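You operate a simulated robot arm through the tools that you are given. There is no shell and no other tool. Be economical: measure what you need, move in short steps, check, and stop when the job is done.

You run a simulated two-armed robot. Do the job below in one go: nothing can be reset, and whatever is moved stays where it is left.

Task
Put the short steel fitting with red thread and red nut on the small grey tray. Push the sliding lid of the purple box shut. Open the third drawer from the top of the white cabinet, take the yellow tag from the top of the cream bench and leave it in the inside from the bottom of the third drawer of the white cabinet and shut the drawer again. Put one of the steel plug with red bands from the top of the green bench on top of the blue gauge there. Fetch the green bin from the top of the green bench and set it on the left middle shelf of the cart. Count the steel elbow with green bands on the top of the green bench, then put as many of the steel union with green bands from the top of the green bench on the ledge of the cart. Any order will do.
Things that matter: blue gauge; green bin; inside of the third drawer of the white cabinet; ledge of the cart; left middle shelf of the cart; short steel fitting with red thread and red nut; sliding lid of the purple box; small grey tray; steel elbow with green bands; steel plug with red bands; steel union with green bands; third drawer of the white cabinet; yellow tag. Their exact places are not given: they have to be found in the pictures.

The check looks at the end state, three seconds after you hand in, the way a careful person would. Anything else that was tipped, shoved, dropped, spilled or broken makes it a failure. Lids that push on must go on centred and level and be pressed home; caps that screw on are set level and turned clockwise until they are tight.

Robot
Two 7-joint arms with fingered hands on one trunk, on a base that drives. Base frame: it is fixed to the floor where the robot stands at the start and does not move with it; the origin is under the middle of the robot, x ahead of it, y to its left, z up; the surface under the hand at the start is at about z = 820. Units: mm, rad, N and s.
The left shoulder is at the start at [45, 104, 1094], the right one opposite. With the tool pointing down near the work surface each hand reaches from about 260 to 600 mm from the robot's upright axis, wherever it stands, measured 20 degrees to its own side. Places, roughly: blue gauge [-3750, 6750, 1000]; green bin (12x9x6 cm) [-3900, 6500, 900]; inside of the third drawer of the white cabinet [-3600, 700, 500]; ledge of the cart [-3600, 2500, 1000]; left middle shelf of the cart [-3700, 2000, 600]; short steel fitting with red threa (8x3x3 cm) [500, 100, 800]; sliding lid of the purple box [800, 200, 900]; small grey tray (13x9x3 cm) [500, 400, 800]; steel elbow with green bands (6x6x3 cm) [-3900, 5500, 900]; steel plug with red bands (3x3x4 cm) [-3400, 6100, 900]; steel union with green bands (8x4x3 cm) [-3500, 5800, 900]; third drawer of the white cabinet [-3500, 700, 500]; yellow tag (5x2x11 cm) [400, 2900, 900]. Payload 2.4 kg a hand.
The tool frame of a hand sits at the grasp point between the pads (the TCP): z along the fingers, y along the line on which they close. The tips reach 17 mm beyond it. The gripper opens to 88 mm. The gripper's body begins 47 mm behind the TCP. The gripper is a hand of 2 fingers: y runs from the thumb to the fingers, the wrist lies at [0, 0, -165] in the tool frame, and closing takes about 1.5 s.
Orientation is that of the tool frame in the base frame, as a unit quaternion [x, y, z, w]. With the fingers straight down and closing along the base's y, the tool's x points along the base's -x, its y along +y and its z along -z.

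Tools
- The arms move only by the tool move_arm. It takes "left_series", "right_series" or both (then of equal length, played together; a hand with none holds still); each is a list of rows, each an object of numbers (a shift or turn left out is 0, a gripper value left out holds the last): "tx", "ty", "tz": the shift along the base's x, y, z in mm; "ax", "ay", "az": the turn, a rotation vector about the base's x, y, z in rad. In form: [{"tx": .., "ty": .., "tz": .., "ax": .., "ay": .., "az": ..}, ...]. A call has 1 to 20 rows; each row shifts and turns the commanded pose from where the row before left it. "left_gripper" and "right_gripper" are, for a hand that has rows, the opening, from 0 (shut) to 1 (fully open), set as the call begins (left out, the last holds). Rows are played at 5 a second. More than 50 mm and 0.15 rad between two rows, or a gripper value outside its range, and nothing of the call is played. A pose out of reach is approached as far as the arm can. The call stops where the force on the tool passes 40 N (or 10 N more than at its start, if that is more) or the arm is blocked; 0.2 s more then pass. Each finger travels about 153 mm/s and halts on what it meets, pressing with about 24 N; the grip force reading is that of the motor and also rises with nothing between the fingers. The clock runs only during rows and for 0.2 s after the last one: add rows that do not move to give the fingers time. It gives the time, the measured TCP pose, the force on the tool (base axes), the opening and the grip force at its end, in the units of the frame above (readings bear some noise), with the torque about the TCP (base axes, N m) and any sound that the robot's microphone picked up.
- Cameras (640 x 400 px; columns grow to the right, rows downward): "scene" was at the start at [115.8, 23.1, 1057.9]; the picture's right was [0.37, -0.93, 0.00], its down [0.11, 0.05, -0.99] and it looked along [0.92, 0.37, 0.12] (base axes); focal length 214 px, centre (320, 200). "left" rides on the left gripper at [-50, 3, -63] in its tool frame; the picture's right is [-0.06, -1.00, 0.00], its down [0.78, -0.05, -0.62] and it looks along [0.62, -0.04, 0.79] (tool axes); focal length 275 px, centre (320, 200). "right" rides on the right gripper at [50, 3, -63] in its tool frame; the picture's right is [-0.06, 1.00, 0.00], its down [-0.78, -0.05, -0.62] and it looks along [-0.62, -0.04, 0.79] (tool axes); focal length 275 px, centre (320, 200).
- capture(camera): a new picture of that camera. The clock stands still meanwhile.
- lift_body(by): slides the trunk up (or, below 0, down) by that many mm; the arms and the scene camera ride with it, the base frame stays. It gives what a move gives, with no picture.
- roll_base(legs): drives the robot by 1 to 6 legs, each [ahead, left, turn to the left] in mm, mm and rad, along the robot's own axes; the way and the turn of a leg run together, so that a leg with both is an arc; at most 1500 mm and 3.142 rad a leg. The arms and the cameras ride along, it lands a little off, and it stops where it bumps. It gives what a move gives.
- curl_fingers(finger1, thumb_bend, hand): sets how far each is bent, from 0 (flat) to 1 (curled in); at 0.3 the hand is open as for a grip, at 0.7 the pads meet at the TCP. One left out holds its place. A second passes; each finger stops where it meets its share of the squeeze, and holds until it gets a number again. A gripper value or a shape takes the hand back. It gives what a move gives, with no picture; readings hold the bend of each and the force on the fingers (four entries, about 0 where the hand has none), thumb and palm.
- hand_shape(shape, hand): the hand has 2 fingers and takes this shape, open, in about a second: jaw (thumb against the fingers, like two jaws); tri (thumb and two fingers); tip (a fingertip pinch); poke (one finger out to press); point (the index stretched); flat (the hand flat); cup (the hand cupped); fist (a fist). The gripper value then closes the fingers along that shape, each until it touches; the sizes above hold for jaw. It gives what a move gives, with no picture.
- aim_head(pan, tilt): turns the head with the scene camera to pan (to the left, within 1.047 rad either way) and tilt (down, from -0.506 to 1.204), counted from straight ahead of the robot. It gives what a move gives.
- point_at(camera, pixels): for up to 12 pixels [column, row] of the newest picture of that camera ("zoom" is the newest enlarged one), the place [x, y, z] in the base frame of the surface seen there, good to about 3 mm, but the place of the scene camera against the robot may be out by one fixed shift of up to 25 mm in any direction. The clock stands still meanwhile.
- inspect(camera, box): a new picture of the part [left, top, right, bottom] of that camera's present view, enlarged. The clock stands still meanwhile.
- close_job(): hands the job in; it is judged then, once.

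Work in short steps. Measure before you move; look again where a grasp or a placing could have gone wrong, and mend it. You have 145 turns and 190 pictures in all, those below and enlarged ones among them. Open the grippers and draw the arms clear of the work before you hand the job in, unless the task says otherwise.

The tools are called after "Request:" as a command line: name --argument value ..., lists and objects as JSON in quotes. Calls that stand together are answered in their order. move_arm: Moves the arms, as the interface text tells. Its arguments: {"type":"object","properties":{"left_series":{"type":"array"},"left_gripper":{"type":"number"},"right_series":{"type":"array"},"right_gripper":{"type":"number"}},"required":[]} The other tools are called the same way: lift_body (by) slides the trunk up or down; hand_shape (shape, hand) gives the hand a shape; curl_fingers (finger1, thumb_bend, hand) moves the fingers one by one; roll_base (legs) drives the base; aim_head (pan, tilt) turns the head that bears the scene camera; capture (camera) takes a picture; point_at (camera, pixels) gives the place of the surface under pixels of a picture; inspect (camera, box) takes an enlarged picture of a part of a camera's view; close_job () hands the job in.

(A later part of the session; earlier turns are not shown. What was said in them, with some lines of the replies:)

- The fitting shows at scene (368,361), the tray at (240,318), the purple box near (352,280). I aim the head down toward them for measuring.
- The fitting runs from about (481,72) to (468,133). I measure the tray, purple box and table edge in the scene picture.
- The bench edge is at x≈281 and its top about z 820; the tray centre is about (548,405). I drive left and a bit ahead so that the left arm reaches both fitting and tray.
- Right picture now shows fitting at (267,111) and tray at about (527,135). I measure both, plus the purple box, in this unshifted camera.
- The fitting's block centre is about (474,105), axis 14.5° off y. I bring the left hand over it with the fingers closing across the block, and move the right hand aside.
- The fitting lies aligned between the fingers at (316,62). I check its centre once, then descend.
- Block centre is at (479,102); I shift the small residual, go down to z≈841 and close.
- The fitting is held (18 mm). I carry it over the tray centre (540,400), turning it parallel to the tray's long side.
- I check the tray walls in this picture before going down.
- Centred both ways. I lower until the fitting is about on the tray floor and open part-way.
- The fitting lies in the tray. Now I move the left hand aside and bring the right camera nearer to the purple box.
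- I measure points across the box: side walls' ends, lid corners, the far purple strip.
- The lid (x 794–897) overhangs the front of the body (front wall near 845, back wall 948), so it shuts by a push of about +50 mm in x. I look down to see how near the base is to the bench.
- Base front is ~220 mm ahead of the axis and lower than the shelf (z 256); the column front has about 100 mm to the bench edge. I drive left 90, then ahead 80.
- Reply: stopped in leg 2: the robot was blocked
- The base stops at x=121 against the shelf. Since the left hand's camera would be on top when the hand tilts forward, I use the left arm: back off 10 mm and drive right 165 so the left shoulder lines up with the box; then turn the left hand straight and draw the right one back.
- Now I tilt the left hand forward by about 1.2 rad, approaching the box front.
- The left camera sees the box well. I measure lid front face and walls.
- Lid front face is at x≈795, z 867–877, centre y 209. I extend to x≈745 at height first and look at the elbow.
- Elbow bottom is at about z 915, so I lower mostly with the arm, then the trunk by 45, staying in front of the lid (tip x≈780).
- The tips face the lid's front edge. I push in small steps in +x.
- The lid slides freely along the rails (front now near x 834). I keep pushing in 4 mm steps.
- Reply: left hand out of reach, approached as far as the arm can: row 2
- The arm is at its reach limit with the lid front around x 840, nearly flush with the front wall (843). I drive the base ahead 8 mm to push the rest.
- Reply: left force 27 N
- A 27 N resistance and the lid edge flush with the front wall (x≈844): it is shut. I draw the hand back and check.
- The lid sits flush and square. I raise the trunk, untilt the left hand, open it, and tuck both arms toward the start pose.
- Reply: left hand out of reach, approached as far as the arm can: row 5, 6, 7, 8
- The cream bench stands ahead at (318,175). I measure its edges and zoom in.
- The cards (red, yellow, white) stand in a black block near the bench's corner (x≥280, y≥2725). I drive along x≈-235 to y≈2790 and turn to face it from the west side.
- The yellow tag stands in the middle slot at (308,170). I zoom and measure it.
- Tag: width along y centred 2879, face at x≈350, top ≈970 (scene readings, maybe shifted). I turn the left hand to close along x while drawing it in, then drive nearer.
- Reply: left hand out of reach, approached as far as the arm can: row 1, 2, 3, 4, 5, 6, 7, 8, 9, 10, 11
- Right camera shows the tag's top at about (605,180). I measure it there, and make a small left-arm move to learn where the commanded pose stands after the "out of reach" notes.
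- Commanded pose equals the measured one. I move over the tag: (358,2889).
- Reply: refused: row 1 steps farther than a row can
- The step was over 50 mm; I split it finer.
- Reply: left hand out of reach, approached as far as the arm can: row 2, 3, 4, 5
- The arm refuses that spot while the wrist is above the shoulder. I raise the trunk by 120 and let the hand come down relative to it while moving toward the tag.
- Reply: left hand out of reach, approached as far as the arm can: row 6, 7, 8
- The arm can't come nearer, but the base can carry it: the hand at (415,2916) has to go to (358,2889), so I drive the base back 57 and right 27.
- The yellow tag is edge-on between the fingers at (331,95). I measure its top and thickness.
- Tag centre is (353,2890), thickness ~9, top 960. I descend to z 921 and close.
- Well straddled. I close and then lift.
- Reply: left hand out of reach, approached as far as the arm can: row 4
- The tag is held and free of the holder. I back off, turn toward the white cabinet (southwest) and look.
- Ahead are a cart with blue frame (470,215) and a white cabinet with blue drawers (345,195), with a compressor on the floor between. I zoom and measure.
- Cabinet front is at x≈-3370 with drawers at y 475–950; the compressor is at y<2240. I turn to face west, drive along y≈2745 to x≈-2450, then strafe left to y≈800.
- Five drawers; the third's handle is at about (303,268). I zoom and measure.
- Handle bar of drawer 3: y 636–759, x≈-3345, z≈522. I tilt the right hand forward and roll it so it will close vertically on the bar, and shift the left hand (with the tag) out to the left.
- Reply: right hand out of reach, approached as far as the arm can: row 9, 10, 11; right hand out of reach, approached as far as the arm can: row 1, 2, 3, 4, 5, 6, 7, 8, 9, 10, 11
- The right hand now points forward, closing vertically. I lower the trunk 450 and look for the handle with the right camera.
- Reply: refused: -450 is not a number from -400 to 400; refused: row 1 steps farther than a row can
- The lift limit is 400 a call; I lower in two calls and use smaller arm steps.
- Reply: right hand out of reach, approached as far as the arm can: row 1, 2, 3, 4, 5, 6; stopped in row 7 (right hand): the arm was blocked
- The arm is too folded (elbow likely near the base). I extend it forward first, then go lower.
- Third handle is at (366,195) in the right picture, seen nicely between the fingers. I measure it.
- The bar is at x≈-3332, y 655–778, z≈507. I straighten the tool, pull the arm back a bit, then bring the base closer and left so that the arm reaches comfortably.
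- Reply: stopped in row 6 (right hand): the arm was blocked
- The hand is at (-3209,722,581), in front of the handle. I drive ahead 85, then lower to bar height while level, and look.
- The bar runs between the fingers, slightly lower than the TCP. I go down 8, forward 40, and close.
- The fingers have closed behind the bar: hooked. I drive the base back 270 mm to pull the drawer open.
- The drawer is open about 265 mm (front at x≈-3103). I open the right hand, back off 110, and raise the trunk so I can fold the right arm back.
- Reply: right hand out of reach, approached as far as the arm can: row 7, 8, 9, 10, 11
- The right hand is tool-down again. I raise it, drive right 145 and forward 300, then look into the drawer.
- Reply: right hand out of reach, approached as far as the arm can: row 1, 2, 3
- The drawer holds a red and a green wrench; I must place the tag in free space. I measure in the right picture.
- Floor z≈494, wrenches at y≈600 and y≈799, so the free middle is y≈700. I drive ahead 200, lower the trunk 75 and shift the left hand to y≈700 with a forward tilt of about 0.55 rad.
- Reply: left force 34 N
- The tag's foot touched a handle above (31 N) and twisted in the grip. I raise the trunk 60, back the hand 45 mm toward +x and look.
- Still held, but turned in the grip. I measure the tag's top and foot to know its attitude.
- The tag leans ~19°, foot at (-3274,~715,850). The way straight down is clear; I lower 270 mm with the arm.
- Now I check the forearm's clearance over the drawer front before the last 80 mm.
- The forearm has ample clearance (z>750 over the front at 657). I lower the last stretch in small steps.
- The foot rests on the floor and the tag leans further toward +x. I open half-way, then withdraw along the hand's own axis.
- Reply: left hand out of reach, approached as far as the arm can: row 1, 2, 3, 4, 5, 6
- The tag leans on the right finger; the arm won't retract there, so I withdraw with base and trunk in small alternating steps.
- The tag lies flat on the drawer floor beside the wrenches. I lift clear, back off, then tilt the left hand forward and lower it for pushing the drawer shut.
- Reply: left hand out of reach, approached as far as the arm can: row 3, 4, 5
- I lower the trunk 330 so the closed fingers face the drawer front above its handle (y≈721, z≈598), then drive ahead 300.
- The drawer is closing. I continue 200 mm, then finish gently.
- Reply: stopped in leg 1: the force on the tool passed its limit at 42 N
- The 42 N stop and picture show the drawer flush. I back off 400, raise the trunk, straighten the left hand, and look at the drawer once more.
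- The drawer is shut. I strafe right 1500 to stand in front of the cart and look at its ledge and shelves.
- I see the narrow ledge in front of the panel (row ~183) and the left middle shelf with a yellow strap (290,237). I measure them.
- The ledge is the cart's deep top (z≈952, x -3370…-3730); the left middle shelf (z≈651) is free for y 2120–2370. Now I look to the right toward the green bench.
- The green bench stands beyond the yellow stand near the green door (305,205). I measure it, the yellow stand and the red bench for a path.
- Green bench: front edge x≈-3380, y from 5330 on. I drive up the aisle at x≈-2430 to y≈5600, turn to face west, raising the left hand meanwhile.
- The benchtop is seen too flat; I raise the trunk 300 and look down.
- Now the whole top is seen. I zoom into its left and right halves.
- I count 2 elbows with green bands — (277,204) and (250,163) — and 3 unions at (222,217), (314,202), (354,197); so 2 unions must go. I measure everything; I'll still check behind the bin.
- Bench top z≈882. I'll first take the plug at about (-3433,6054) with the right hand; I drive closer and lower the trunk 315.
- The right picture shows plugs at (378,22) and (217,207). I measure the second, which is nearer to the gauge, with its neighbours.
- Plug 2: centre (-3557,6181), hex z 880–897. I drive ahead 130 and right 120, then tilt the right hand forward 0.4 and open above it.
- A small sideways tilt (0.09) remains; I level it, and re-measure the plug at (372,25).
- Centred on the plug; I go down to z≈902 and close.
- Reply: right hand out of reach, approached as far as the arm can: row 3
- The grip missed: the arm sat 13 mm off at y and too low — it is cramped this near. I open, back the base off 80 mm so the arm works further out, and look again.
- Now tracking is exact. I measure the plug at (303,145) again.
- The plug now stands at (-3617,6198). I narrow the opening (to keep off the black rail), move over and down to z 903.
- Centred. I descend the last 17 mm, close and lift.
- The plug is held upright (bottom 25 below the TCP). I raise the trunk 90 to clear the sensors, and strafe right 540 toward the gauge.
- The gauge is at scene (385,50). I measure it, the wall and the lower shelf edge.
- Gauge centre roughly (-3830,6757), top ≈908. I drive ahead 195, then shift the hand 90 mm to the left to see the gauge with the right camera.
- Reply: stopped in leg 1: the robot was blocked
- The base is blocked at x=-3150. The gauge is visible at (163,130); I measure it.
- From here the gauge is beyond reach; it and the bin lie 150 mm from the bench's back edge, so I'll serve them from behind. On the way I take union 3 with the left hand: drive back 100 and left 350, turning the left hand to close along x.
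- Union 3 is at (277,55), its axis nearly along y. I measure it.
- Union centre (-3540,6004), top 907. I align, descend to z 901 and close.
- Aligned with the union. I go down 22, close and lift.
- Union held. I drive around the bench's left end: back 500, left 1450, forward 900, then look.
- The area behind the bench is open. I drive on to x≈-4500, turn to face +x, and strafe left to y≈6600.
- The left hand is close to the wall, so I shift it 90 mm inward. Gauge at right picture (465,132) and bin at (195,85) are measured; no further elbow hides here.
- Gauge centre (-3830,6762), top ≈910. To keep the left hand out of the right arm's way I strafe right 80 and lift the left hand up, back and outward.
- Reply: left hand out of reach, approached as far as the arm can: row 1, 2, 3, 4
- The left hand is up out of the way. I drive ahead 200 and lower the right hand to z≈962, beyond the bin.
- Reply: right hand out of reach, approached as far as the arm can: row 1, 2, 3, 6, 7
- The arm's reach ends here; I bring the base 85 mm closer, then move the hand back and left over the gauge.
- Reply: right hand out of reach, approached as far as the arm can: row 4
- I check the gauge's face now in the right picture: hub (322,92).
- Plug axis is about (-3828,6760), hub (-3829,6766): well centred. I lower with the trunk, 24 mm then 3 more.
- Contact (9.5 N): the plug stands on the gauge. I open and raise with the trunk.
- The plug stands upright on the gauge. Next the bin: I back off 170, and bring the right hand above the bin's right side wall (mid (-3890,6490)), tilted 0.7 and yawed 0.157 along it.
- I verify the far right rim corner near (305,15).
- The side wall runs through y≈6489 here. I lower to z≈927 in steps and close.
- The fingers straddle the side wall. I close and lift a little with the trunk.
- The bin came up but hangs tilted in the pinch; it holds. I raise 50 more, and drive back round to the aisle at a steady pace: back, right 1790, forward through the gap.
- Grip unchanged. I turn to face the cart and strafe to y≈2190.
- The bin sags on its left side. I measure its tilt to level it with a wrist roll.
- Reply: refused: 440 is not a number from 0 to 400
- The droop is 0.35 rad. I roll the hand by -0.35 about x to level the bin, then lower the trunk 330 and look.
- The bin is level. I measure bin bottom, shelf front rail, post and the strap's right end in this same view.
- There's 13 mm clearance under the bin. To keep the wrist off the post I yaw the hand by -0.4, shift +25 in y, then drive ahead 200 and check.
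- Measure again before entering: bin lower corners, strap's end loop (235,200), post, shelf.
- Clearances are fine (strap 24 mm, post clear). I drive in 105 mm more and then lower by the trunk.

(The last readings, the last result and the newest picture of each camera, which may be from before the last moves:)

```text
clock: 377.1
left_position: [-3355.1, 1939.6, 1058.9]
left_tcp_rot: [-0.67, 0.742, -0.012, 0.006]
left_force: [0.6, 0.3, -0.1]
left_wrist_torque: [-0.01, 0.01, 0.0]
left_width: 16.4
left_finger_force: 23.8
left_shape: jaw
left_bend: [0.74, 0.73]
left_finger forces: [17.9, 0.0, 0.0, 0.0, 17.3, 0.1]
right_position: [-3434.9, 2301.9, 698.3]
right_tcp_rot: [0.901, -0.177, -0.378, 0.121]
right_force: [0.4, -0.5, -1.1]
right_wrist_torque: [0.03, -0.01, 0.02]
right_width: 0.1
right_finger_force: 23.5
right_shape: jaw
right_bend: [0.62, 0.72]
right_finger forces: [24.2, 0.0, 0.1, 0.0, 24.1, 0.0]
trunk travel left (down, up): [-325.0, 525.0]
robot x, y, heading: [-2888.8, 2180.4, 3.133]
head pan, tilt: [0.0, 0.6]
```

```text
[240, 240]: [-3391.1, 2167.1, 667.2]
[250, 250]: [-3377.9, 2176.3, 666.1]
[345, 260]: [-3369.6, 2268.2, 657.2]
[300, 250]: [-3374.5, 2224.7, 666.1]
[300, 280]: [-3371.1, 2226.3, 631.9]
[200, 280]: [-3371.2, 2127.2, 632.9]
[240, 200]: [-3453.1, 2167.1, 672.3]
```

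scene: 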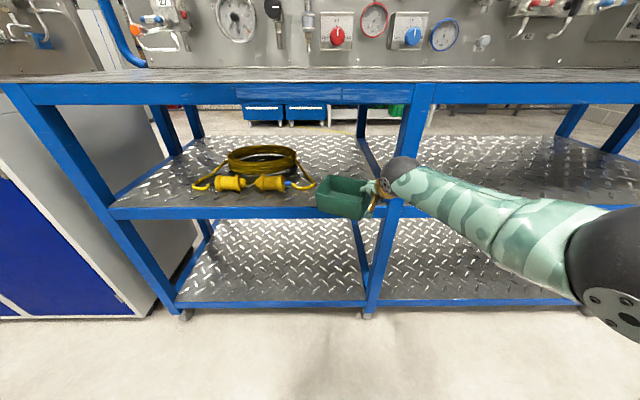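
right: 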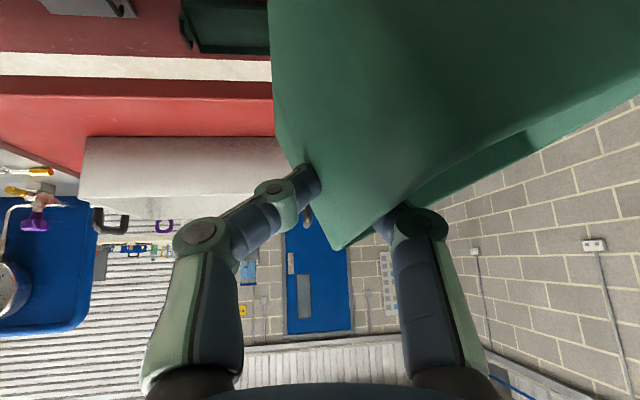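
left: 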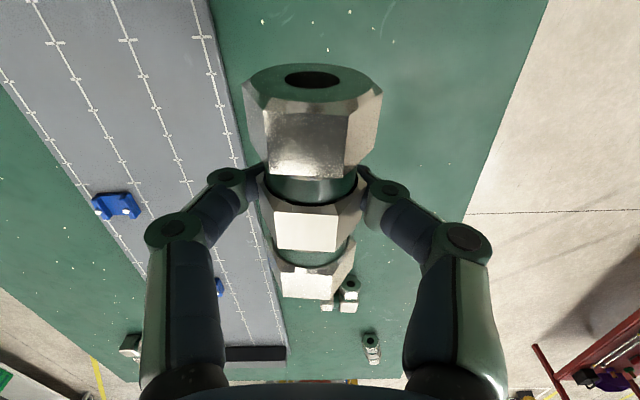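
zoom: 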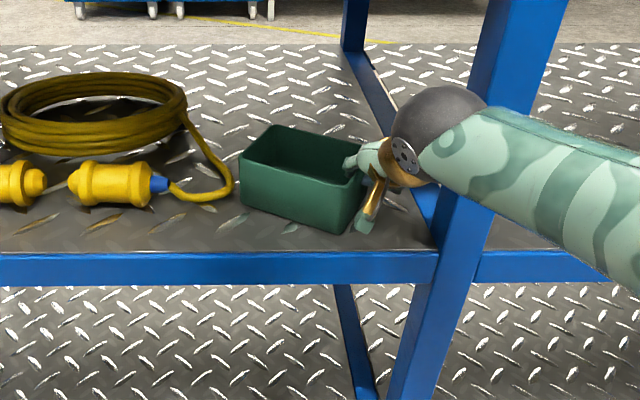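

The bin is just over the shelf. I lower 5 more and open the hand.

Request:
lift_body --by -5

Request:
move_arm --right_series '[{}, {}, {}, {}, {}]' --right_gripper 0.4

Request:
inspect --camera "scene" --box '[240, 120, 460, 290]'

```text
clock: 377.6
left_position: [-3355.1, 1940.5, 1056.0]
left_tcp_rot: [-0.67, 0.742, -0.011, 0.006]
left_force: [0.4, 0.2, -0.7]
left_wrist_torque: [0.0, 0.01, 0.01]
left_width: 16.4
left_finger_force: 24.1
left_shape: jaw
left_bend: [0.74, 0.73]
left_finger forces: [18.0, 0.0, 0.0, 0.0, 17.3, 0.0]
right_position: [-3435.6, 2301.5, 694.1]
right_tcp_rot: [0.9, -0.177, -0.379, 0.121]
right_force: [-0.7, 2.7, 10.9]
right_wrist_torque: [0.02, 0.03, -0.05]
right_width: 0.1
right_finger_force: 23.9
right_shape: jaw
right_bend: [0.62, 0.72]
right_finger forces: [24.9, 0.0, 0.1, 0.0, 27.4, 0.1]
trunk travel left (down, up): [-320.0, 530.0]
robot x, y, heading: [-2889.1, 2178.2, 3.131]
head pan, tilt: [0.0, 0.6]
```

```text
clock: 378.9
left_position: [-3355.7, 1939.5, 1054.6]
left_tcp_rot: [-0.671, 0.741, -0.012, 0.007]
left_force: [-0.1, -0.2, -0.3]
left_wrist_torque: [0.02, 0.0, 0.0]
left_width: 16.7
left_finger_force: 24.1
left_shape: jaw
left_bend: [0.74, 0.73]
left_finger forces: [18.1, 0.1, 0.0, 0.0, 17.3, 0.0]
right_position: [-3434.9, 2300.9, 691.5]
right_tcp_rot: [0.901, -0.177, -0.377, 0.121]
right_force: [0.0, -0.6, 0.1]
right_wrist_torque: [-0.03, -0.02, -0.01]
right_width: 34.7
right_finger_force: 0.2
right_shape: jaw
right_bend: [0.73, 0.7]
right_finger forces: [0.0, 0.0, 0.0, 0.0, 0.1, 0.0]
trunk travel left (down, up): [-320.0, 530.0]
robot x, y, heading: [-2888.4, 2178.8, 3.128]
head pan, tilt: [0.0, 0.6]
```

```text
2.35 times, centred on (350, 205) of scene
```

zoom: 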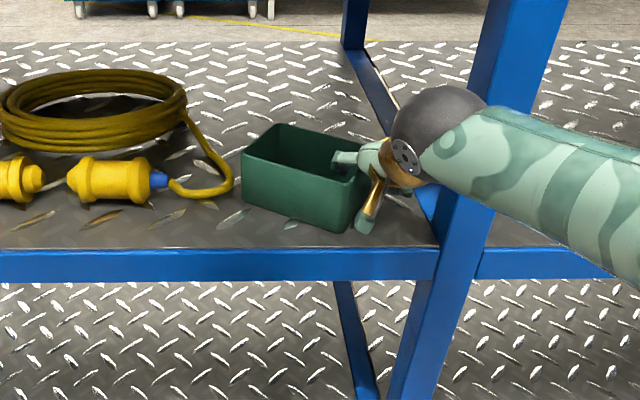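

The bin stands level on the left middle shelf. I lift straight up 50 with the trunk (fingers slide off the wall), then drive back 250.

Request:
lift_body --by 52

Request:
inspect --camera "scene" --box '[240, 120, 460, 290]'

Request:
roll_base --legs '[[-250, 0, 0.01]]'

Request:
capture --camera "scene"

```text
clock: 379.8
left_position: [-3356.1, 1940.6, 1106.8]
left_tcp_rot: [-0.67, 0.742, -0.013, 0.006]
left_force: [0.1, 0.5, -1.5]
left_wrist_torque: [0.01, -0.02, 0.01]
left_width: 16.5
left_finger_force: 23.6
left_shape: jaw
left_bend: [0.74, 0.73]
left_finger forces: [17.9, 0.0, 0.0, 0.1, 17.3, 0.1]
right_position: [-3434.5, 2300.5, 745.4]
right_tcp_rot: [0.901, -0.177, -0.377, 0.121]
right_force: [-0.2, 0.5, -0.7]
right_wrist_torque: [0.02, -0.03, -0.02]
right_width: 34.9
right_finger_force: 0.1
right_shape: jaw
right_bend: [0.73, 0.7]
right_finger forces: [0.1, 0.0, 0.0, 0.0, 0.1, 0.1]
trunk travel left (down, up): [-372.0, 478.0]
robot x, y, heading: [-2893.1, 2181.4, 3.13]
head pan, tilt: [0.0, 0.6]
```

```text
2.35 times, centred on (350, 205) of scene
```

zoom: 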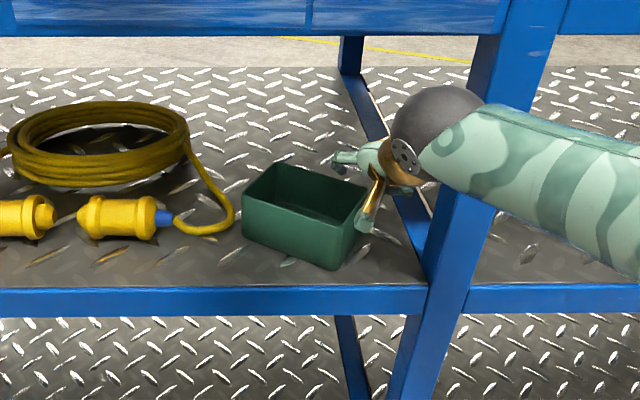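

```text
clock: 381.6
left_position: [-3101.8, 1933.5, 1107.1]
left_tcp_rot: [-0.675, 0.738, -0.011, 0.006]
left_force: [0.0, 0.3, -0.6]
left_wrist_torque: [-0.04, -0.02, -0.01]
left_width: 16.8
left_finger_force: 23.9
left_shape: jaw
left_bend: [0.74, 0.73]
left_finger forces: [18.0, 0.0, 0.0, 0.0, 17.4, 0.0]
right_position: [-3184.4, 2293.4, 744.8]
right_tcp_rot: [0.902, -0.171, -0.377, 0.123]
right_force: [0.3, 0.0, 0.3]
right_wrist_torque: [0.0, 0.0, -0.01]
right_width: 34.8
right_finger_force: 0.1
right_shape: jaw
right_bend: [0.73, 0.7]
right_finger forces: [0.0, 0.0, 0.0, 0.1, 0.1, 0.0]
trunk travel left (down, up): [-372.0, 478.0]
robot x, y, heading: [-2642.7, 2179.3, -3.138]
head pan, tilt: [0.0, 0.6]
```

```text
62 pictures are left
```

scene: 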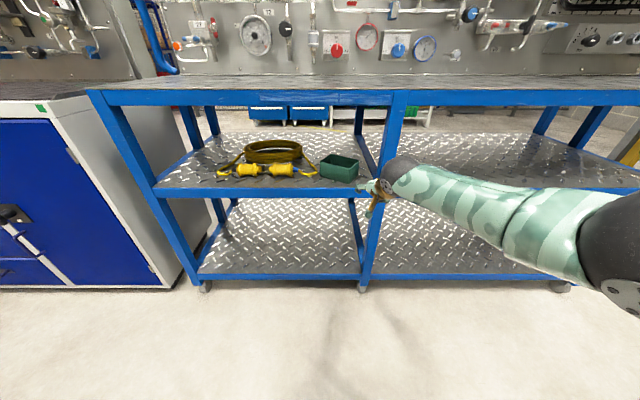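

The bin stays in place. Now the union to the ledge: I raise the trunk 240 and the right hand 60 so both pass above the ledge, then drive ahead 355.

Request:
lift_body --by 240

Request:
move_arm --right_series '[{"tz": 20}, {"tz": 20}, {"tz": 20}, {}]'

Request:
roll_base --legs '[[355, 0, 0]]'

Request:
move_arm --left_series '[{"tz": -45}, {"tz": -45}, {"tz": -45}, {"tz": -45}, {"tz": -45}, {"tz": -45}, {"tz": -40}, {}]'

Request:
capture --camera "left"

```text
clock: 384.1
left_position: [-3102.0, 1933.3, 1345.3]
left_tcp_rot: [-0.675, 0.738, -0.012, 0.006]
left_force: [-0.6, 0.0, -0.7]
left_wrist_torque: [-0.04, -0.01, -0.01]
left_width: 16.7
left_finger_force: 24.5
left_shape: jaw
left_bend: [0.74, 0.73]
left_finger forces: [17.9, 0.0, 0.0, 0.0, 17.2, 0.0]
right_position: [-3185.0, 2293.5, 983.5]
right_tcp_rot: [0.902, -0.173, -0.377, 0.123]
right_force: [-0.1, -1.6, 0.0]
right_wrist_torque: [-0.02, -0.03, 0.01]
right_width: 34.9
right_finger_force: 0.0
right_shape: jaw
right_bend: [0.73, 0.7]
right_finger forces: [0.0, 0.0, 0.0, 0.1, 0.0, 0.1]
trunk travel left (down, up): [-612.0, 238.0]
robot x, y, heading: [-2639.0, 2178.2, -3.137]
head pan, tilt: [0.0, 0.6]
```

```text
clock: 385.1
left_position: [-3102.6, 1933.3, 1346.5]
left_tcp_rot: [-0.675, 0.738, -0.013, 0.006]
left_force: [0.4, 0.1, 0.0]
left_wrist_torque: [0.02, 0.0, 0.01]
left_width: 16.6
left_finger_force: 24.2
left_shape: jaw
left_bend: [0.74, 0.73]
left_finger forces: [17.9, 0.0, 0.1, 0.0, 17.4, 0.0]
right_position: [-3183.3, 2293.0, 1046.1]
right_tcp_rot: [0.902, -0.172, -0.377, 0.122]
right_force: [0.1, -0.3, 0.0]
right_wrist_torque: [-0.01, 0.0, -0.03]
right_width: 35.0
right_finger_force: 0.0
right_shape: jaw
right_bend: [0.73, 0.7]
right_finger forces: [0.0, 0.1, 0.0, 0.1, 0.0, 0.1]
trunk travel left (down, up): [-612.0, 238.0]
robot x, y, heading: [-2637.4, 2180.9, -3.143]
head pan, tilt: [0.0, 0.6]
```

```text
clock: 387.4
left_position: [-3450.6, 1931.9, 1346.5]
left_tcp_rot: [-0.675, 0.737, -0.012, 0.006]
left_force: [-0.3, 0.7, -0.8]
left_wrist_torque: [-0.01, -0.01, 0.02]
left_width: 16.7
left_finger_force: 23.9
left_shape: jaw
left_bend: [0.74, 0.73]
left_finger forces: [17.9, 0.0, 0.0, 0.0, 17.3, 0.1]
right_position: [-3533.0, 2291.1, 1045.3]
right_tcp_rot: [0.902, -0.171, -0.377, 0.123]
right_force: [-0.2, 0.5, 0.3]
right_wrist_torque: [-0.02, -0.03, 0.03]
right_width: 34.8
right_finger_force: 0.0
right_shape: jaw
right_bend: [0.73, 0.7]
right_finger forces: [0.1, 0.1, 0.0, 0.0, 0.1, 0.0]
trunk travel left (down, up): [-612.0, 238.0]
robot x, y, heading: [-2987.0, 2178.1, -3.139]
head pan, tilt: [0.0, 0.6]
```

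```text
clock: 389.2
left_position: [-3449.0, 1930.5, 1037.8]
left_tcp_rot: [-0.675, 0.737, -0.012, 0.007]
left_force: [0.3, -0.7, -1.4]
left_wrist_torque: [0.04, -0.03, 0.01]
left_width: 16.1
left_finger_force: 23.6
left_shape: jaw
left_bend: [0.74, 0.73]
left_finger forces: [17.6, 0.0, 0.1, 0.0, 17.1, 0.0]
right_position: [-3530.6, 2290.7, 1045.1]
right_tcp_rot: [0.902, -0.17, -0.377, 0.123]
right_force: [0.4, -0.9, 0.0]
right_wrist_torque: [-0.01, 0.0, -0.02]
right_width: 35.3
right_finger_force: 0.2
right_shape: jaw
right_bend: [0.73, 0.7]
right_finger forces: [0.1, 0.1, 0.0, 0.0, 0.0, 0.1]
trunk travel left (down, up): [-612.0, 238.0]
robot x, y, heading: [-2985.6, 2179.7, -3.138]
head pan, tilt: [0.0, 0.6]
```

```text
61 pictures are left
```

left: 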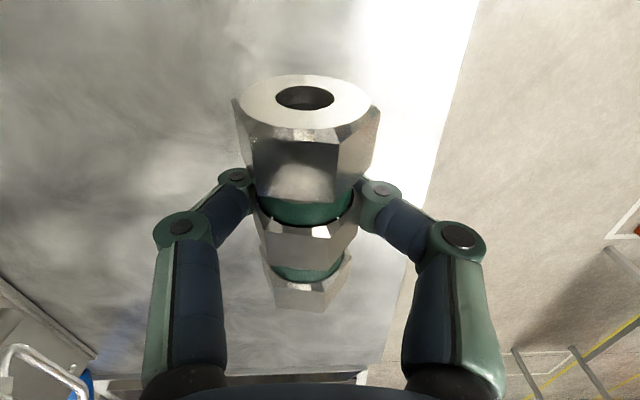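

Over the ledge. I check its height and edge, then lower until contact.

Request:
point_at --camera "left" --pixels '[[150, 150], [400, 80], [455, 100], [310, 300], [310, 180], [200, 100]]'

Request:
move_arm --left_series '[{"tz": -30}, {"tz": -20}, {"tz": -6}, {"tz": -4}, {"tz": -3}, {}]'

```text
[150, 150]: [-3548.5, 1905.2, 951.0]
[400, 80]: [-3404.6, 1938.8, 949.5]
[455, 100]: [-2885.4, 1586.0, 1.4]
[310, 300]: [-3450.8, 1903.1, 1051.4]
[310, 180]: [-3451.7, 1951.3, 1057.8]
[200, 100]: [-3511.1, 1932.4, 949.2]
```

```text
clock: 390.6
left_position: [-3448.5, 1931.6, 973.3]
left_tcp_rot: [-0.675, 0.738, -0.011, 0.006]
left_force: [0.3, 0.1, -1.7]
left_wrist_torque: [0.02, 0.0, 0.02]
left_width: 15.8
left_finger_force: 23.7
left_shape: jaw
left_bend: [0.74, 0.73]
left_finger forces: [17.5, 0.0, 0.1, 0.0, 17.0, 0.0]
right_position: [-3532.3, 2291.0, 1045.6]
right_tcp_rot: [0.902, -0.171, -0.376, 0.123]
right_force: [0.6, -0.5, 0.7]
right_wrist_torque: [0.01, 0.0, 0.0]
right_width: 34.8
right_finger_force: 0.0
right_shape: jaw
right_bend: [0.73, 0.7]
right_finger forces: [0.1, 0.0, 0.0, 0.0, 0.1, 0.0]
trunk travel left (down, up): [-612.0, 238.0]
robot x, y, heading: [-2982.9, 2178.5, -3.135]
head pan, tilt: [0.0, 0.6]
```

The union sits a bit higher in the fingers now, so tips come first; I go down to z≈969 and open.

Request:
move_arm --left_series '[{"tz": -2}, {"tz": -2}, {"tz": -2}, {}]'

Request:
move_arm --left_series '[{}, {}, {}, {}, {}]' --left_gripper 0.7

Request:
move_arm --left_series '[{"tz": 20}, {"tz": 40}, {"tz": 45}, {"tz": 45}, {}]'

Request:
capture --camera "left"

```text
clock: 391.6
left_position: [-3448.9, 1931.9, 969.3]
left_tcp_rot: [-0.676, 0.737, -0.012, 0.006]
left_force: [-0.1, -0.1, -1.8]
left_wrist_torque: [-0.01, 0.02, 0.01]
left_width: 15.5
left_finger_force: 23.7
left_shape: jaw
left_bend: [0.74, 0.73]
left_finger forces: [17.6, 0.1, 0.0, 0.1, 17.0, 0.0]
right_position: [-3532.4, 2289.9, 1045.1]
right_tcp_rot: [0.902, -0.171, -0.377, 0.123]
right_force: [0.5, -0.3, 0.4]
right_wrist_torque: [-0.01, -0.03, 0.01]
right_width: 34.8
right_finger_force: 0.0
right_shape: jaw
right_bend: [0.73, 0.7]
right_finger forces: [0.0, 0.0, 0.0, 0.0, 0.1, 0.0]
trunk travel left (down, up): [-612.0, 238.0]
robot x, y, heading: [-2986.8, 2175.1, -3.14]
head pan, tilt: [0.0, 0.6]
```

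```text
clock: 392.8
left_position: [-3448.8, 1931.7, 968.9]
left_tcp_rot: [-0.676, 0.737, -0.012, 0.006]
left_force: [-1.0, -1.1, -1.3]
left_wrist_torque: [0.01, -0.01, -0.01]
left_width: 61.5
left_finger_force: 0.0
left_shape: jaw
left_bend: [0.67, 0.64]
left_finger forces: [0.1, 0.1, 0.1, 0.1, 0.0, 0.1]
right_position: [-3530.6, 2290.3, 1045.7]
right_tcp_rot: [0.902, -0.171, -0.377, 0.123]
right_force: [0.5, 0.2, -0.4]
right_wrist_torque: [-0.03, 0.03, 0.0]
right_width: 34.7
right_finger_force: 0.2
right_shape: jaw
right_bend: [0.73, 0.7]
right_finger forces: [0.1, 0.0, 0.0, 0.0, 0.0, 0.0]
trunk travel left (down, up): [-612.0, 238.0]
robot x, y, heading: [-2981.1, 2173.9, -3.138]
head pan, tilt: [0.0, 0.6]
```

```text
clock: 394.0
left_position: [-3449.4, 1930.8, 1118.5]
left_tcp_rot: [-0.676, 0.737, -0.01, 0.006]
left_force: [-0.6, -0.1, 0.9]
left_wrist_torque: [-0.05, -0.03, -0.03]
left_width: 61.6
left_finger_force: 0.2
left_shape: jaw
left_bend: [0.67, 0.64]
left_finger forces: [0.0, 0.1, 0.0, 0.0, 0.0, 0.1]
right_position: [-3532.2, 2289.7, 1044.1]
right_tcp_rot: [0.902, -0.171, -0.376, 0.123]
right_force: [0.5, 0.4, 0.1]
right_wrist_torque: [-0.01, -0.04, -0.06]
right_width: 34.6
right_finger_force: 0.0
right_shape: jaw
right_bend: [0.73, 0.7]
right_finger forces: [0.0, 0.1, 0.0, 0.1, 0.0, 0.0]
trunk travel left (down, up): [-612.0, 238.0]
robot x, y, heading: [-2983.0, 2178.3, -3.136]
head pan, tilt: [0.0, 0.6]
```

```text
60 pictures are left
```

left: 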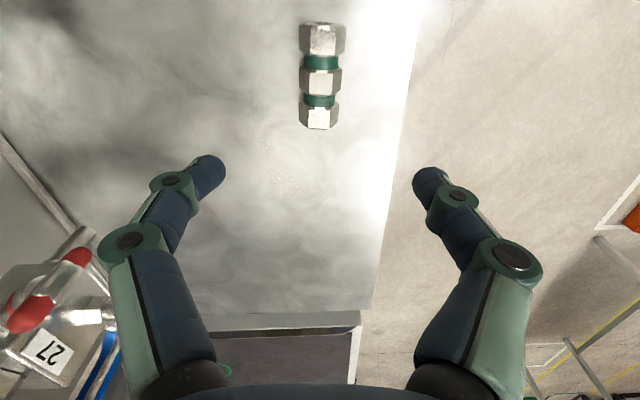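

One union lies on the ledge. I go back for the second: back 450, strafe right 3900, forward to the bench.

Request:
roll_base --legs '[[-450, 0, 0], [0, -1300, 0], [0, -1300, 0], [0, -1310, 0]]'

Request:
roll_base --legs '[[300, 0, 0]]'

Request:
capture --camera "left"

```text
clock: 415.1
left_position: [-3073.2, 5829.3, 1118.0]
left_tcp_rot: [-0.683, 0.73, -0.011, 0.007]
left_force: [0.7, -0.8, 0.4]
left_wrist_torque: [0.0, -0.02, 0.03]
left_width: 61.1
left_finger_force: 0.1
left_shape: jaw
left_bend: [0.67, 0.64]
left_finger forces: [0.0, 0.0, 0.1, 0.1, 0.0, 0.1]
right_position: [-3163.0, 6187.2, 1044.1]
right_tcp_rot: [0.904, -0.161, -0.376, 0.127]
right_force: [0.0, 0.6, -0.8]
right_wrist_torque: [-0.02, -0.01, 0.06]
right_width: 34.9
right_finger_force: 0.1
right_shape: jaw
right_bend: [0.73, 0.7]
right_finger forces: [0.0, 0.0, 0.0, 0.1, 0.0, 0.0]
trunk travel left (down, up): [-612.0, 238.0]
robot x, y, heading: [-2613.2, 6086.9, -3.123]
head pan, tilt: [0.0, 0.6]
```

```text
clock: 417.2
left_position: [-3367.6, 5822.0, 1117.5]
left_tcp_rot: [-0.684, 0.729, -0.012, 0.007]
left_force: [0.0, 0.0, 0.0]
left_wrist_torque: [0.02, -0.02, -0.03]
left_width: 61.6
left_finger_force: 0.0
left_shape: jaw
left_bend: [0.67, 0.64]
left_finger forces: [0.0, 0.0, 0.0, 0.0, 0.0, 0.0]
right_position: [-3457.5, 6180.5, 1044.3]
right_tcp_rot: [0.904, -0.16, -0.375, 0.127]
right_force: [-0.7, -0.2, 0.0]
right_wrist_torque: [0.01, 0.0, 0.01]
right_width: 35.0
right_finger_force: 0.0
right_shape: jaw
right_bend: [0.73, 0.7]
right_finger forces: [0.0, 0.1, 0.0, 0.0, 0.0, 0.0]
trunk travel left (down, up): [-612.0, 238.0]
robot x, y, heading: [-2909.3, 6081.4, -3.119]
head pan, tilt: [0.0, 0.6]
```

```text
59 pictures are left
```

left: 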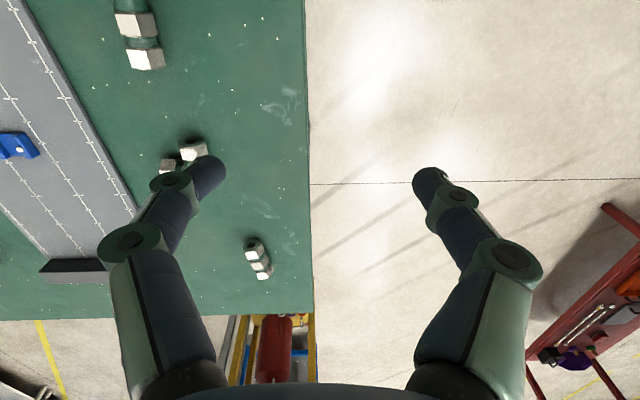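

Union 2 is at (138,40). I measure it and lower the trunk 80.

Request:
point_at --camera "left" --pixels '[[145, 60], [137, 25], [132, 5], [118, 25], [155, 25], [80, 150]]'

Request:
lift_body --by -80

```text
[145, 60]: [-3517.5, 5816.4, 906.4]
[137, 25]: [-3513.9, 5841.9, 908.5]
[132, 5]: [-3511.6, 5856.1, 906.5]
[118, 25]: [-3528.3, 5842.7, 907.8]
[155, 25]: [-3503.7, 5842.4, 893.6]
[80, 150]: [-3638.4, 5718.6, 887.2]
```

```text
clock: 418.3
left_position: [-3366.7, 5822.2, 1037.7]
left_tcp_rot: [-0.683, 0.73, -0.01, 0.006]
left_force: [0.4, 1.0, 0.8]
left_wrist_torque: [-0.02, 0.01, 0.01]
left_width: 61.3
left_finger_force: 0.1
left_shape: jaw
left_bend: [0.67, 0.64]
left_finger forces: [0.0, 0.0, 0.0, 0.0, 0.0, 0.0]
right_position: [-3456.8, 6179.4, 965.0]
right_tcp_rot: [0.904, -0.161, -0.376, 0.127]
right_force: [-0.3, 0.3, -0.3]
right_wrist_torque: [0.03, -0.01, 0.0]
right_width: 34.8
right_finger_force: 0.0
right_shape: jaw
right_bend: [0.73, 0.7]
right_finger forces: [0.0, 0.1, 0.0, 0.0, 0.1, 0.0]
trunk travel left (down, up): [-532.0, 318.0]
robot x, y, heading: [-2906.4, 6076.9, -3.117]
head pan, tilt: [0.0, 0.6]
```

Union 2 centre is (-3514,5842), axis yawed -0.14. I drive ahead 145 and bring the left hand over it.

Request:
roll_base --legs '[[145, 0, 0]]'

Request:
move_arm --left_series '[{"ty": 20, "az": -0.07, "tz": -30}, {"tz": -35}, {"tz": -35}, {}]' --left_gripper 1

Request:
capture --camera "left"

```text
clock: 419.7
left_position: [-3512.9, 5818.6, 1037.2]
left_tcp_rot: [-0.683, 0.73, -0.012, 0.006]
left_force: [-0.5, 0.6, -0.3]
left_wrist_torque: [-0.01, 0.0, -0.01]
left_width: 61.3
left_finger_force: 0.0
left_shape: jaw
left_bend: [0.67, 0.64]
left_finger forces: [0.1, 0.1, 0.0, 0.0, 0.0, 0.1]
right_position: [-3602.6, 6175.7, 964.3]
right_tcp_rot: [0.904, -0.162, -0.375, 0.127]
right_force: [-0.5, -0.1, -0.1]
right_wrist_torque: [0.04, -0.04, 0.0]
right_width: 34.5
right_finger_force: 0.0
right_shape: jaw
right_bend: [0.73, 0.7]
right_finger forces: [0.0, 0.1, 0.0, 0.1, 0.0, 0.1]
trunk travel left (down, up): [-532.0, 318.0]
robot x, y, heading: [-3052.6, 6076.3, -3.113]
head pan, tilt: [0.0, 0.6]
```

```text
clock: 420.7
left_position: [-3513.0, 5839.5, 938.3]
left_tcp_rot: [-0.657, 0.753, -0.013, 0.006]
left_force: [-0.2, 0.6, 0.8]
left_wrist_torque: [0.01, -0.02, -0.02]
left_width: 87.9
left_finger_force: 0.1
left_shape: jaw
left_bend: [0.3, 0.3]
left_finger forces: [0.1, 0.0, 0.0, 0.0, 0.0, 0.1]
right_position: [-3601.0, 6177.3, 964.9]
right_tcp_rot: [0.904, -0.161, -0.376, 0.127]
right_force: [-0.3, -0.2, 0.5]
right_wrist_torque: [-0.02, 0.0, -0.03]
right_width: 34.7
right_finger_force: 0.1
right_shape: jaw
right_bend: [0.73, 0.7]
right_finger forces: [0.0, 0.1, 0.0, 0.0, 0.0, 0.0]
trunk travel left (down, up): [-532.0, 318.0]
robot x, y, heading: [-3051.4, 6072.8, -3.112]
head pan, tilt: [0.0, 0.6]
```

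```text
58 pictures are left
```

left: 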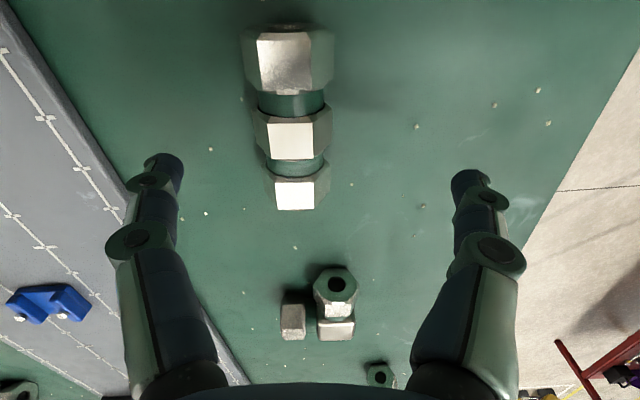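

Nearly centred; I shift -5 in x, go down to z≈899, close and lift.

Request:
move_arm --left_series '[{"tx": -5, "ty": 2, "tz": -20}, {"tz": -19}, {}]'

Request:
move_arm --left_series '[{}, {}, {}, {}, {}, {}, {}]' --left_gripper 0

Request:
move_arm --left_series '[{"tz": 30}, {"tz": 40}, {"tz": 40}, {"tz": 40}, {}]'

Request:
capture --camera "left"

```text
clock: 421.5
left_position: [-3516.7, 5839.4, 900.3]
left_tcp_rot: [-0.657, 0.754, -0.011, 0.006]
left_force: [0.8, -0.3, 0.6]
left_wrist_torque: [-0.02, 0.01, 0.04]
left_width: 87.7
left_finger_force: 0.1
left_shape: jaw
left_bend: [0.3, 0.3]
left_finger forces: [0.1, 0.0, 0.0, 0.1, 0.1, 0.0]
right_position: [-3601.1, 6175.9, 964.6]
right_tcp_rot: [0.904, -0.161, -0.375, 0.127]
right_force: [0.7, 0.5, 0.3]
right_wrist_torque: [0.0, -0.01, 0.0]
right_width: 34.8
right_finger_force: 0.1
right_shape: jaw
right_bend: [0.73, 0.7]
right_finger forces: [0.0, 0.0, 0.0, 0.1, 0.0, 0.1]
trunk travel left (down, up): [-532.0, 318.0]
robot x, y, heading: [-3051.0, 6074.6, -3.116]
head pan, tilt: [0.0, 0.6]
```

```text
clock: 423.1
left_position: [-3517.0, 5840.3, 901.7]
left_tcp_rot: [-0.657, 0.753, -0.012, 0.007]
left_force: [0.4, 0.4, -0.8]
left_wrist_torque: [-0.04, 0.0, -0.02]
left_width: 18.8
left_finger_force: 24.2
left_shape: jaw
left_bend: [0.74, 0.72]
left_finger forces: [19.5, 0.0, 0.0, 0.1, 19.0, 0.0]
right_position: [-3601.3, 6176.3, 966.9]
right_tcp_rot: [0.904, -0.162, -0.375, 0.127]
right_force: [-0.1, -0.1, -0.9]
right_wrist_torque: [0.0, 0.01, -0.02]
right_width: 34.7
right_finger_force: 0.0
right_shape: jaw
right_bend: [0.73, 0.7]
right_finger forces: [0.1, 0.0, 0.1, 0.1, 0.0, 0.0]
trunk travel left (down, up): [-532.0, 318.0]
robot x, y, heading: [-3048.3, 6074.6, -3.111]
head pan, tilt: [0.0, 0.6]
```

```text
clock: 424.3
left_position: [-3517.9, 5842.1, 1051.0]
left_tcp_rot: [-0.658, 0.753, -0.012, 0.006]
left_force: [-0.4, 0.2, -0.9]
left_wrist_torque: [-0.02, 0.01, 0.01]
left_width: 18.3
left_finger_force: 23.8
left_shape: jaw
left_bend: [0.74, 0.72]
left_finger forces: [19.4, 0.0, 0.0, 0.0, 18.8, 0.1]
right_position: [-3601.6, 6176.6, 965.8]
right_tcp_rot: [0.904, -0.162, -0.376, 0.126]
right_force: [0.2, 0.8, -0.6]
right_wrist_torque: [0.03, 0.02, -0.01]
right_width: 34.8
right_finger_force: 0.1
right_shape: jaw
right_bend: [0.73, 0.7]
right_finger forces: [0.0, 0.0, 0.0, 0.0, 0.1, 0.0]
trunk travel left (down, up): [-532.0, 318.0]
robot x, y, heading: [-3054.3, 6075.5, -3.114]
head pan, tilt: [0.0, 0.6]
```

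```text
57 pictures are left
```

left: 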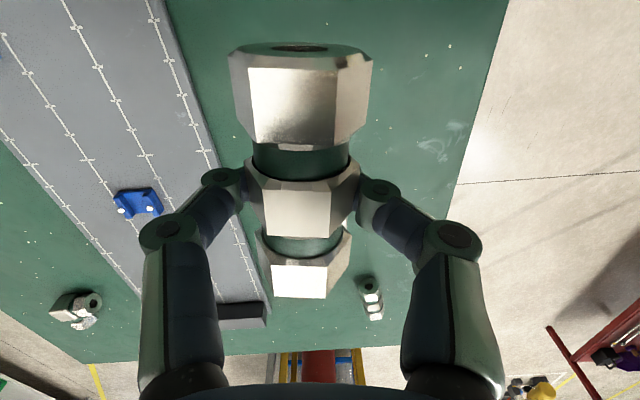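

Second union held. I raise the trunk 80 and drive to the cart, aiming beside the first union (y≈2090).

Request:
lift_body --by 80

Request:
roll_base --legs '[[-480, 0, -0.025], [0, 1300, 0], [0, 1250, 0], [0, 1195, 0]]'

Request:
capture --camera "scene"

```text
clock: 425.5
left_position: [-3517.8, 5840.8, 1128.0]
left_tcp_rot: [-0.657, 0.753, -0.012, 0.006]
left_force: [0.5, -0.2, -0.4]
left_wrist_torque: [-0.01, 0.0, -0.05]
left_width: 18.4
left_finger_force: 23.4
left_shape: jaw
left_bend: [0.74, 0.72]
left_finger forces: [19.4, 0.1, 0.0, 0.1, 18.6, 0.1]
right_position: [-3600.8, 6177.0, 1045.6]
right_tcp_rot: [0.904, -0.161, -0.376, 0.128]
right_force: [-0.6, -0.2, 0.2]
right_wrist_torque: [0.03, -0.01, 0.01]
right_width: 34.8
right_finger_force: 0.2
right_shape: jaw
right_bend: [0.73, 0.7]
right_finger forces: [0.0, 0.0, 0.1, 0.0, 0.0, 0.0]
trunk travel left (down, up): [-612.0, 238.0]
robot x, y, heading: [-3054.8, 6074.2, -3.112]
head pan, tilt: [0.0, 0.6]
```

```text
clock: 445.9
left_position: [-3087.8, 2128.2, 1128.5]
left_tcp_rot: [-0.649, 0.761, -0.012, 0.006]
left_force: [-0.5, -1.8, -1.0]
left_wrist_torque: [-0.03, 0.02, -0.03]
left_width: 17.8
left_finger_force: 24.1
left_shape: jaw
left_bend: [0.74, 0.72]
left_finger forces: [19.3, 0.1, 0.0, 0.1, 18.6, 0.0]
right_position: [-3165.1, 2465.4, 1045.7]
right_tcp_rot: [0.902, -0.172, -0.377, 0.123]
right_force: [-0.2, -0.4, -0.7]
right_wrist_torque: [-0.01, 0.02, 0.02]
right_width: 34.5
right_finger_force: 0.1
right_shape: jaw
right_bend: [0.73, 0.7]
right_finger forces: [0.1, 0.0, 0.0, 0.1, 0.0, 0.0]
trunk travel left (down, up): [-612.0, 238.0]
robot x, y, heading: [-2618.4, 2351.3, -3.137]
head pan, tilt: [0.0, 0.6]
```

```text
56 pictures are left
```

scene: 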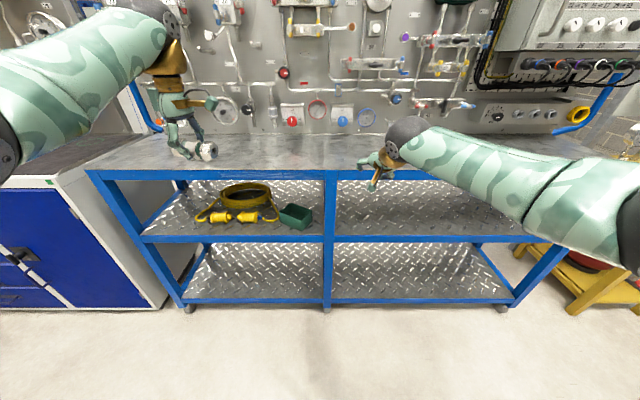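

Bin still in place. I drive ahead 368 and lower over the ledge at y≈2128.

Request:
roll_base --legs '[[368, 0, 0]]'

Request:
move_arm --left_series '[{"tz": -40}, {"tz": -40}, {"tz": -40}, {}]'

Request:
capture --camera "left"

```text
clock: 448.3
left_position: [-3455.8, 2128.0, 1128.0]
left_tcp_rot: [-0.647, 0.762, -0.012, 0.007]
left_force: [0.2, 0.2, -1.7]
left_wrist_torque: [0.01, 0.0, 0.02]
left_width: 18.1
left_finger_force: 24.3
left_shape: jaw
left_bend: [0.74, 0.72]
left_finger forces: [19.4, 0.0, 0.1, 0.0, 18.6, 0.0]
right_position: [-3531.6, 2465.1, 1045.6]
right_tcp_rot: [0.902, -0.172, -0.377, 0.122]
right_force: [0.2, -0.4, 0.0]
right_wrist_torque: [-0.06, -0.01, 0.01]
right_width: 34.8
right_finger_force: 0.0
right_shape: jaw
right_bend: [0.73, 0.7]
right_finger forces: [0.0, 0.0, 0.0, 0.0, 0.0, 0.0]
trunk travel left (down, up): [-612.0, 238.0]
robot x, y, heading: [-2984.9, 2349.6, -3.14]
head pan, tilt: [0.0, 0.6]
```

```text
clock: 449.3
left_position: [-3455.5, 2125.3, 1010.1]
left_tcp_rot: [-0.648, 0.761, -0.011, 0.005]
left_force: [-0.3, 0.1, -0.4]
left_wrist_torque: [0.01, 0.01, 0.01]
left_width: 17.6
left_finger_force: 24.6
left_shape: jaw
left_bend: [0.74, 0.72]
left_finger forces: [19.1, 0.0, 0.0, 0.0, 18.3, 0.0]
right_position: [-3532.0, 2465.5, 1045.0]
right_tcp_rot: [0.902, -0.171, -0.377, 0.123]
right_force: [-0.7, 0.1, -0.6]
right_wrist_torque: [0.0, 0.0, -0.02]
right_width: 34.6
right_finger_force: 0.0
right_shape: jaw
right_bend: [0.73, 0.7]
right_finger forces: [0.1, 0.0, 0.0, 0.0, 0.1, 0.0]
trunk travel left (down, up): [-612.0, 238.0]
robot x, y, heading: [-2985.2, 2351.4, -3.141]
head pan, tilt: [0.0, 0.6]
```

```text
55 pictures are left
```

left: 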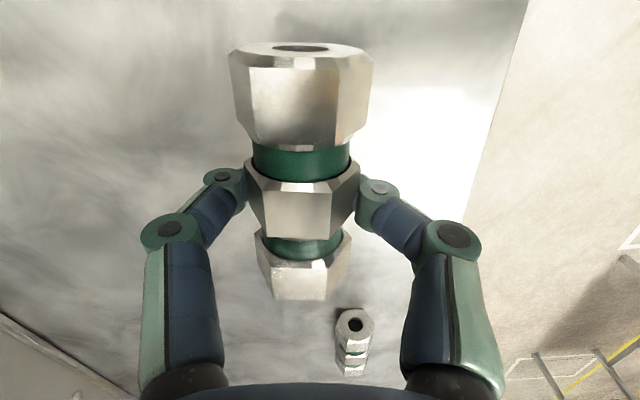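

Clear of the first union. I lower to z≈970, open and rise.

Request:
move_arm --left_series '[{"tz": -25}, {"tz": -8}, {"tz": -4}, {"tz": -3}, {}]'

Request:
move_arm --left_series '[{}, {}, {}, {}, {}]' --left_gripper 0.7

Request:
move_arm --left_series '[{"tz": 20}, {"tz": 40}, {"tz": 45}, {"tz": 45}, {}]'

Request:
capture --camera "left"

```text
clock: 450.5
left_position: [-3455.1, 2126.8, 968.7]
left_tcp_rot: [-0.648, 0.761, -0.011, 0.007]
left_force: [0.3, -0.4, 0.0]
left_wrist_torque: [0.03, 0.01, 0.02]
left_width: 17.2
left_finger_force: 24.0
left_shape: jaw
left_bend: [0.74, 0.72]
left_finger forces: [19.2, 0.0, 0.0, 0.0, 18.1, 0.1]
right_position: [-3531.5, 2464.9, 1044.1]
right_tcp_rot: [0.902, -0.172, -0.377, 0.122]
right_force: [-0.4, -0.7, 0.1]
right_wrist_torque: [0.02, 0.02, -0.03]
right_width: 34.6
right_finger_force: 0.0
right_shape: jaw
right_bend: [0.73, 0.7]
right_finger forces: [0.0, 0.0, 0.0, 0.1, 0.1, 0.0]
trunk travel left (down, up): [-612.0, 238.0]
robot x, y, heading: [-2989.3, 2351.4, -3.136]
head pan, tilt: [0.0, 0.6]
```

```text
clock: 451.7
left_position: [-3454.8, 2129.1, 967.7]
left_tcp_rot: [-0.649, 0.761, -0.012, 0.006]
left_force: [0.0, 0.1, -0.2]
left_wrist_torque: [0.01, 0.0, 0.0]
left_width: 61.5
left_finger_force: 0.1
left_shape: jaw
left_bend: [0.67, 0.64]
left_finger forces: [0.1, 0.0, 0.0, 0.1, 0.0, 0.0]
right_position: [-3531.5, 2466.3, 1046.4]
right_tcp_rot: [0.902, -0.172, -0.377, 0.123]
right_force: [-0.1, -0.3, -0.1]
right_wrist_torque: [-0.01, -0.01, -0.03]
right_width: 34.8
right_finger_force: 0.1
right_shape: jaw
right_bend: [0.73, 0.7]
right_finger forces: [0.2, 0.0, 0.0, 0.0, 0.1, 0.1]
trunk travel left (down, up): [-612.0, 238.0]
robot x, y, heading: [-2989.1, 2352.5, -3.141]
head pan, tilt: [0.0, 0.6]
```

```text
clock: 452.9
left_position: [-3456.1, 2127.9, 1121.9]
left_tcp_rot: [-0.649, 0.761, -0.013, 0.006]
left_force: [0.4, 0.2, 0.1]
left_wrist_torque: [-0.01, -0.01, 0.02]
left_width: 61.3
left_finger_force: 0.0
left_shape: jaw
left_bend: [0.67, 0.64]
left_finger forces: [0.0, 0.0, 0.1, 0.0, 0.1, 0.0]
right_position: [-3531.0, 2465.4, 1045.8]
right_tcp_rot: [0.902, -0.172, -0.377, 0.123]
right_force: [-0.3, 0.0, 0.1]
right_wrist_torque: [0.0, 0.05, 0.0]
right_width: 34.7
right_finger_force: 0.1
right_shape: jaw
right_bend: [0.73, 0.7]
right_finger forces: [0.0, 0.1, 0.1, 0.1, 0.1, 0.1]
trunk travel left (down, up): [-612.0, 238.0]
robot x, y, heading: [-2985.5, 2346.1, -3.142]
head pan, tilt: [0.0, 0.6]
```

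```text
54 pictures are left
```

left: 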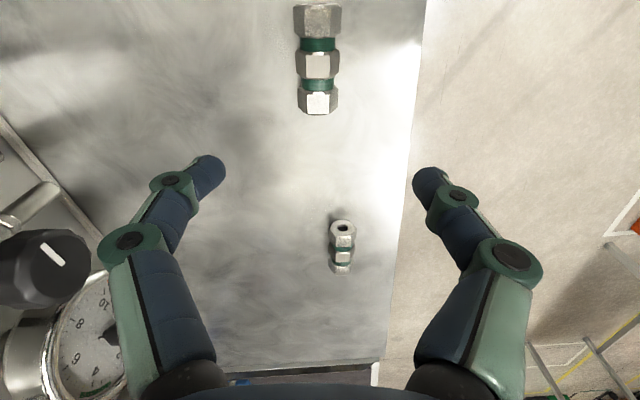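

Both unions lie on the ledge. I back off 450, open both grippers, and take a last look.

Request:
roll_base --legs '[[-500, 0, 0]]'

Request:
move_arm --left_series '[{}, {}, {}, {}]' --right_series '[{}, {}, {}, {}]' --left_gripper 1 --right_gripper 1

Request:
aim_head --pan 0.3 --tilt 0.5

Request:
capture --camera "scene"

```text
clock: 455.8
left_position: [-2966.2, 2126.8, 1121.5]
left_tcp_rot: [-0.65, 0.76, -0.012, 0.005]
left_force: [0.3, 0.0, 0.2]
left_wrist_torque: [-0.03, -0.01, 0.01]
left_width: 61.5
left_finger_force: 0.1
left_shape: jaw
left_bend: [0.67, 0.64]
left_finger forces: [0.1, 0.1, 0.0, 0.0, 0.1, 0.0]
right_position: [-3043.0, 2463.8, 1045.5]
right_tcp_rot: [0.902, -0.171, -0.377, 0.123]
right_force: [0.4, 0.0, -0.4]
right_wrist_torque: [0.0, -0.05, 0.02]
right_width: 34.6
right_finger_force: 0.2
right_shape: jaw
right_bend: [0.73, 0.7]
right_finger forces: [0.0, 0.0, 0.0, 0.0, 0.1, 0.0]
trunk travel left (down, up): [-612.0, 238.0]
robot x, y, heading: [-2497.3, 2349.7, -3.133]
head pan, tilt: [0.0, 0.6]
```

```text
clock: 456.8
left_position: [-2965.5, 2127.4, 1120.9]
left_tcp_rot: [-0.651, 0.759, -0.012, 0.006]
left_force: [-0.1, 0.0, 0.6]
left_wrist_torque: [-0.02, 0.01, 0.03]
left_width: 87.9
left_finger_force: 0.0
left_shape: jaw
left_bend: [0.3, 0.3]
left_finger forces: [0.0, 0.1, 0.0, 0.0, 0.0, 0.0]
right_position: [-3043.3, 2464.0, 1044.0]
right_tcp_rot: [0.902, -0.17, -0.376, 0.124]
right_force: [0.4, 0.5, 0.4]
right_wrist_torque: [0.02, 0.0, 0.0]
right_width: 88.2
right_finger_force: 0.0
right_shape: jaw
right_bend: [0.3, 0.3]
right_finger forces: [0.0, 0.0, 0.0, 0.1, 0.0, 0.0]
trunk travel left (down, up): [-612.0, 238.0]
robot x, y, heading: [-2499.4, 2353.0, -3.135]
head pan, tilt: [0.0, 0.6]
```

```text
clock: 457.6
left_position: [-2967.2, 2126.6, 1122.0]
left_tcp_rot: [-0.65, 0.759, -0.013, 0.006]
left_force: [0.7, -0.7, -0.4]
left_wrist_torque: [0.05, 0.0, 0.01]
left_width: 88.0
left_finger_force: 0.1
left_shape: jaw
left_bend: [0.3, 0.3]
left_finger forces: [0.0, 0.0, 0.1, 0.0, 0.1, 0.1]
right_position: [-3043.0, 2463.0, 1045.1]
right_tcp_rot: [0.902, -0.17, -0.376, 0.124]
right_force: [-1.2, 1.0, 0.4]
right_wrist_torque: [0.02, 0.01, 0.01]
right_width: 88.0
right_finger_force: 0.1
right_shape: jaw
right_bend: [0.3, 0.3]
right_finger forces: [0.1, 0.1, 0.1, 0.1, 0.0, 0.0]
trunk travel left (down, up): [-612.0, 238.0]
robot x, y, heading: [-2496.9, 2353.7, -3.136]
head pan, tilt: [0.3, 0.499]
```

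```text
53 pictures are left
```

scene: 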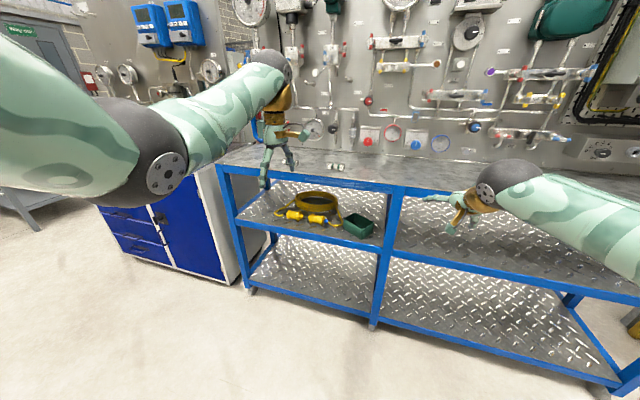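

The bin is on the left middle shelf, both unions are on the ledge, the drawers are shut, the hands are open and clear of the work. I hand in.

Request:
close_job

```text
The job is handed in.
```

I handed the job in with every part done:
- **Fitting:** it lies in the small grey tray.
- **Purple box:** the sliding lid is shut.
- **Yellow tag:** it lies flat in the third drawer, which is shut again.
- **Plug:** one red-banded plug stands on the blue gauge. My first grip missed and slid it about 50 mm before I picked it up.
- **Green bin:** it sits on the left middle shelf of the cart.
- **Unions:** I counted two green-banded elbows, so two green-banded unions are on the ledge of the cart.
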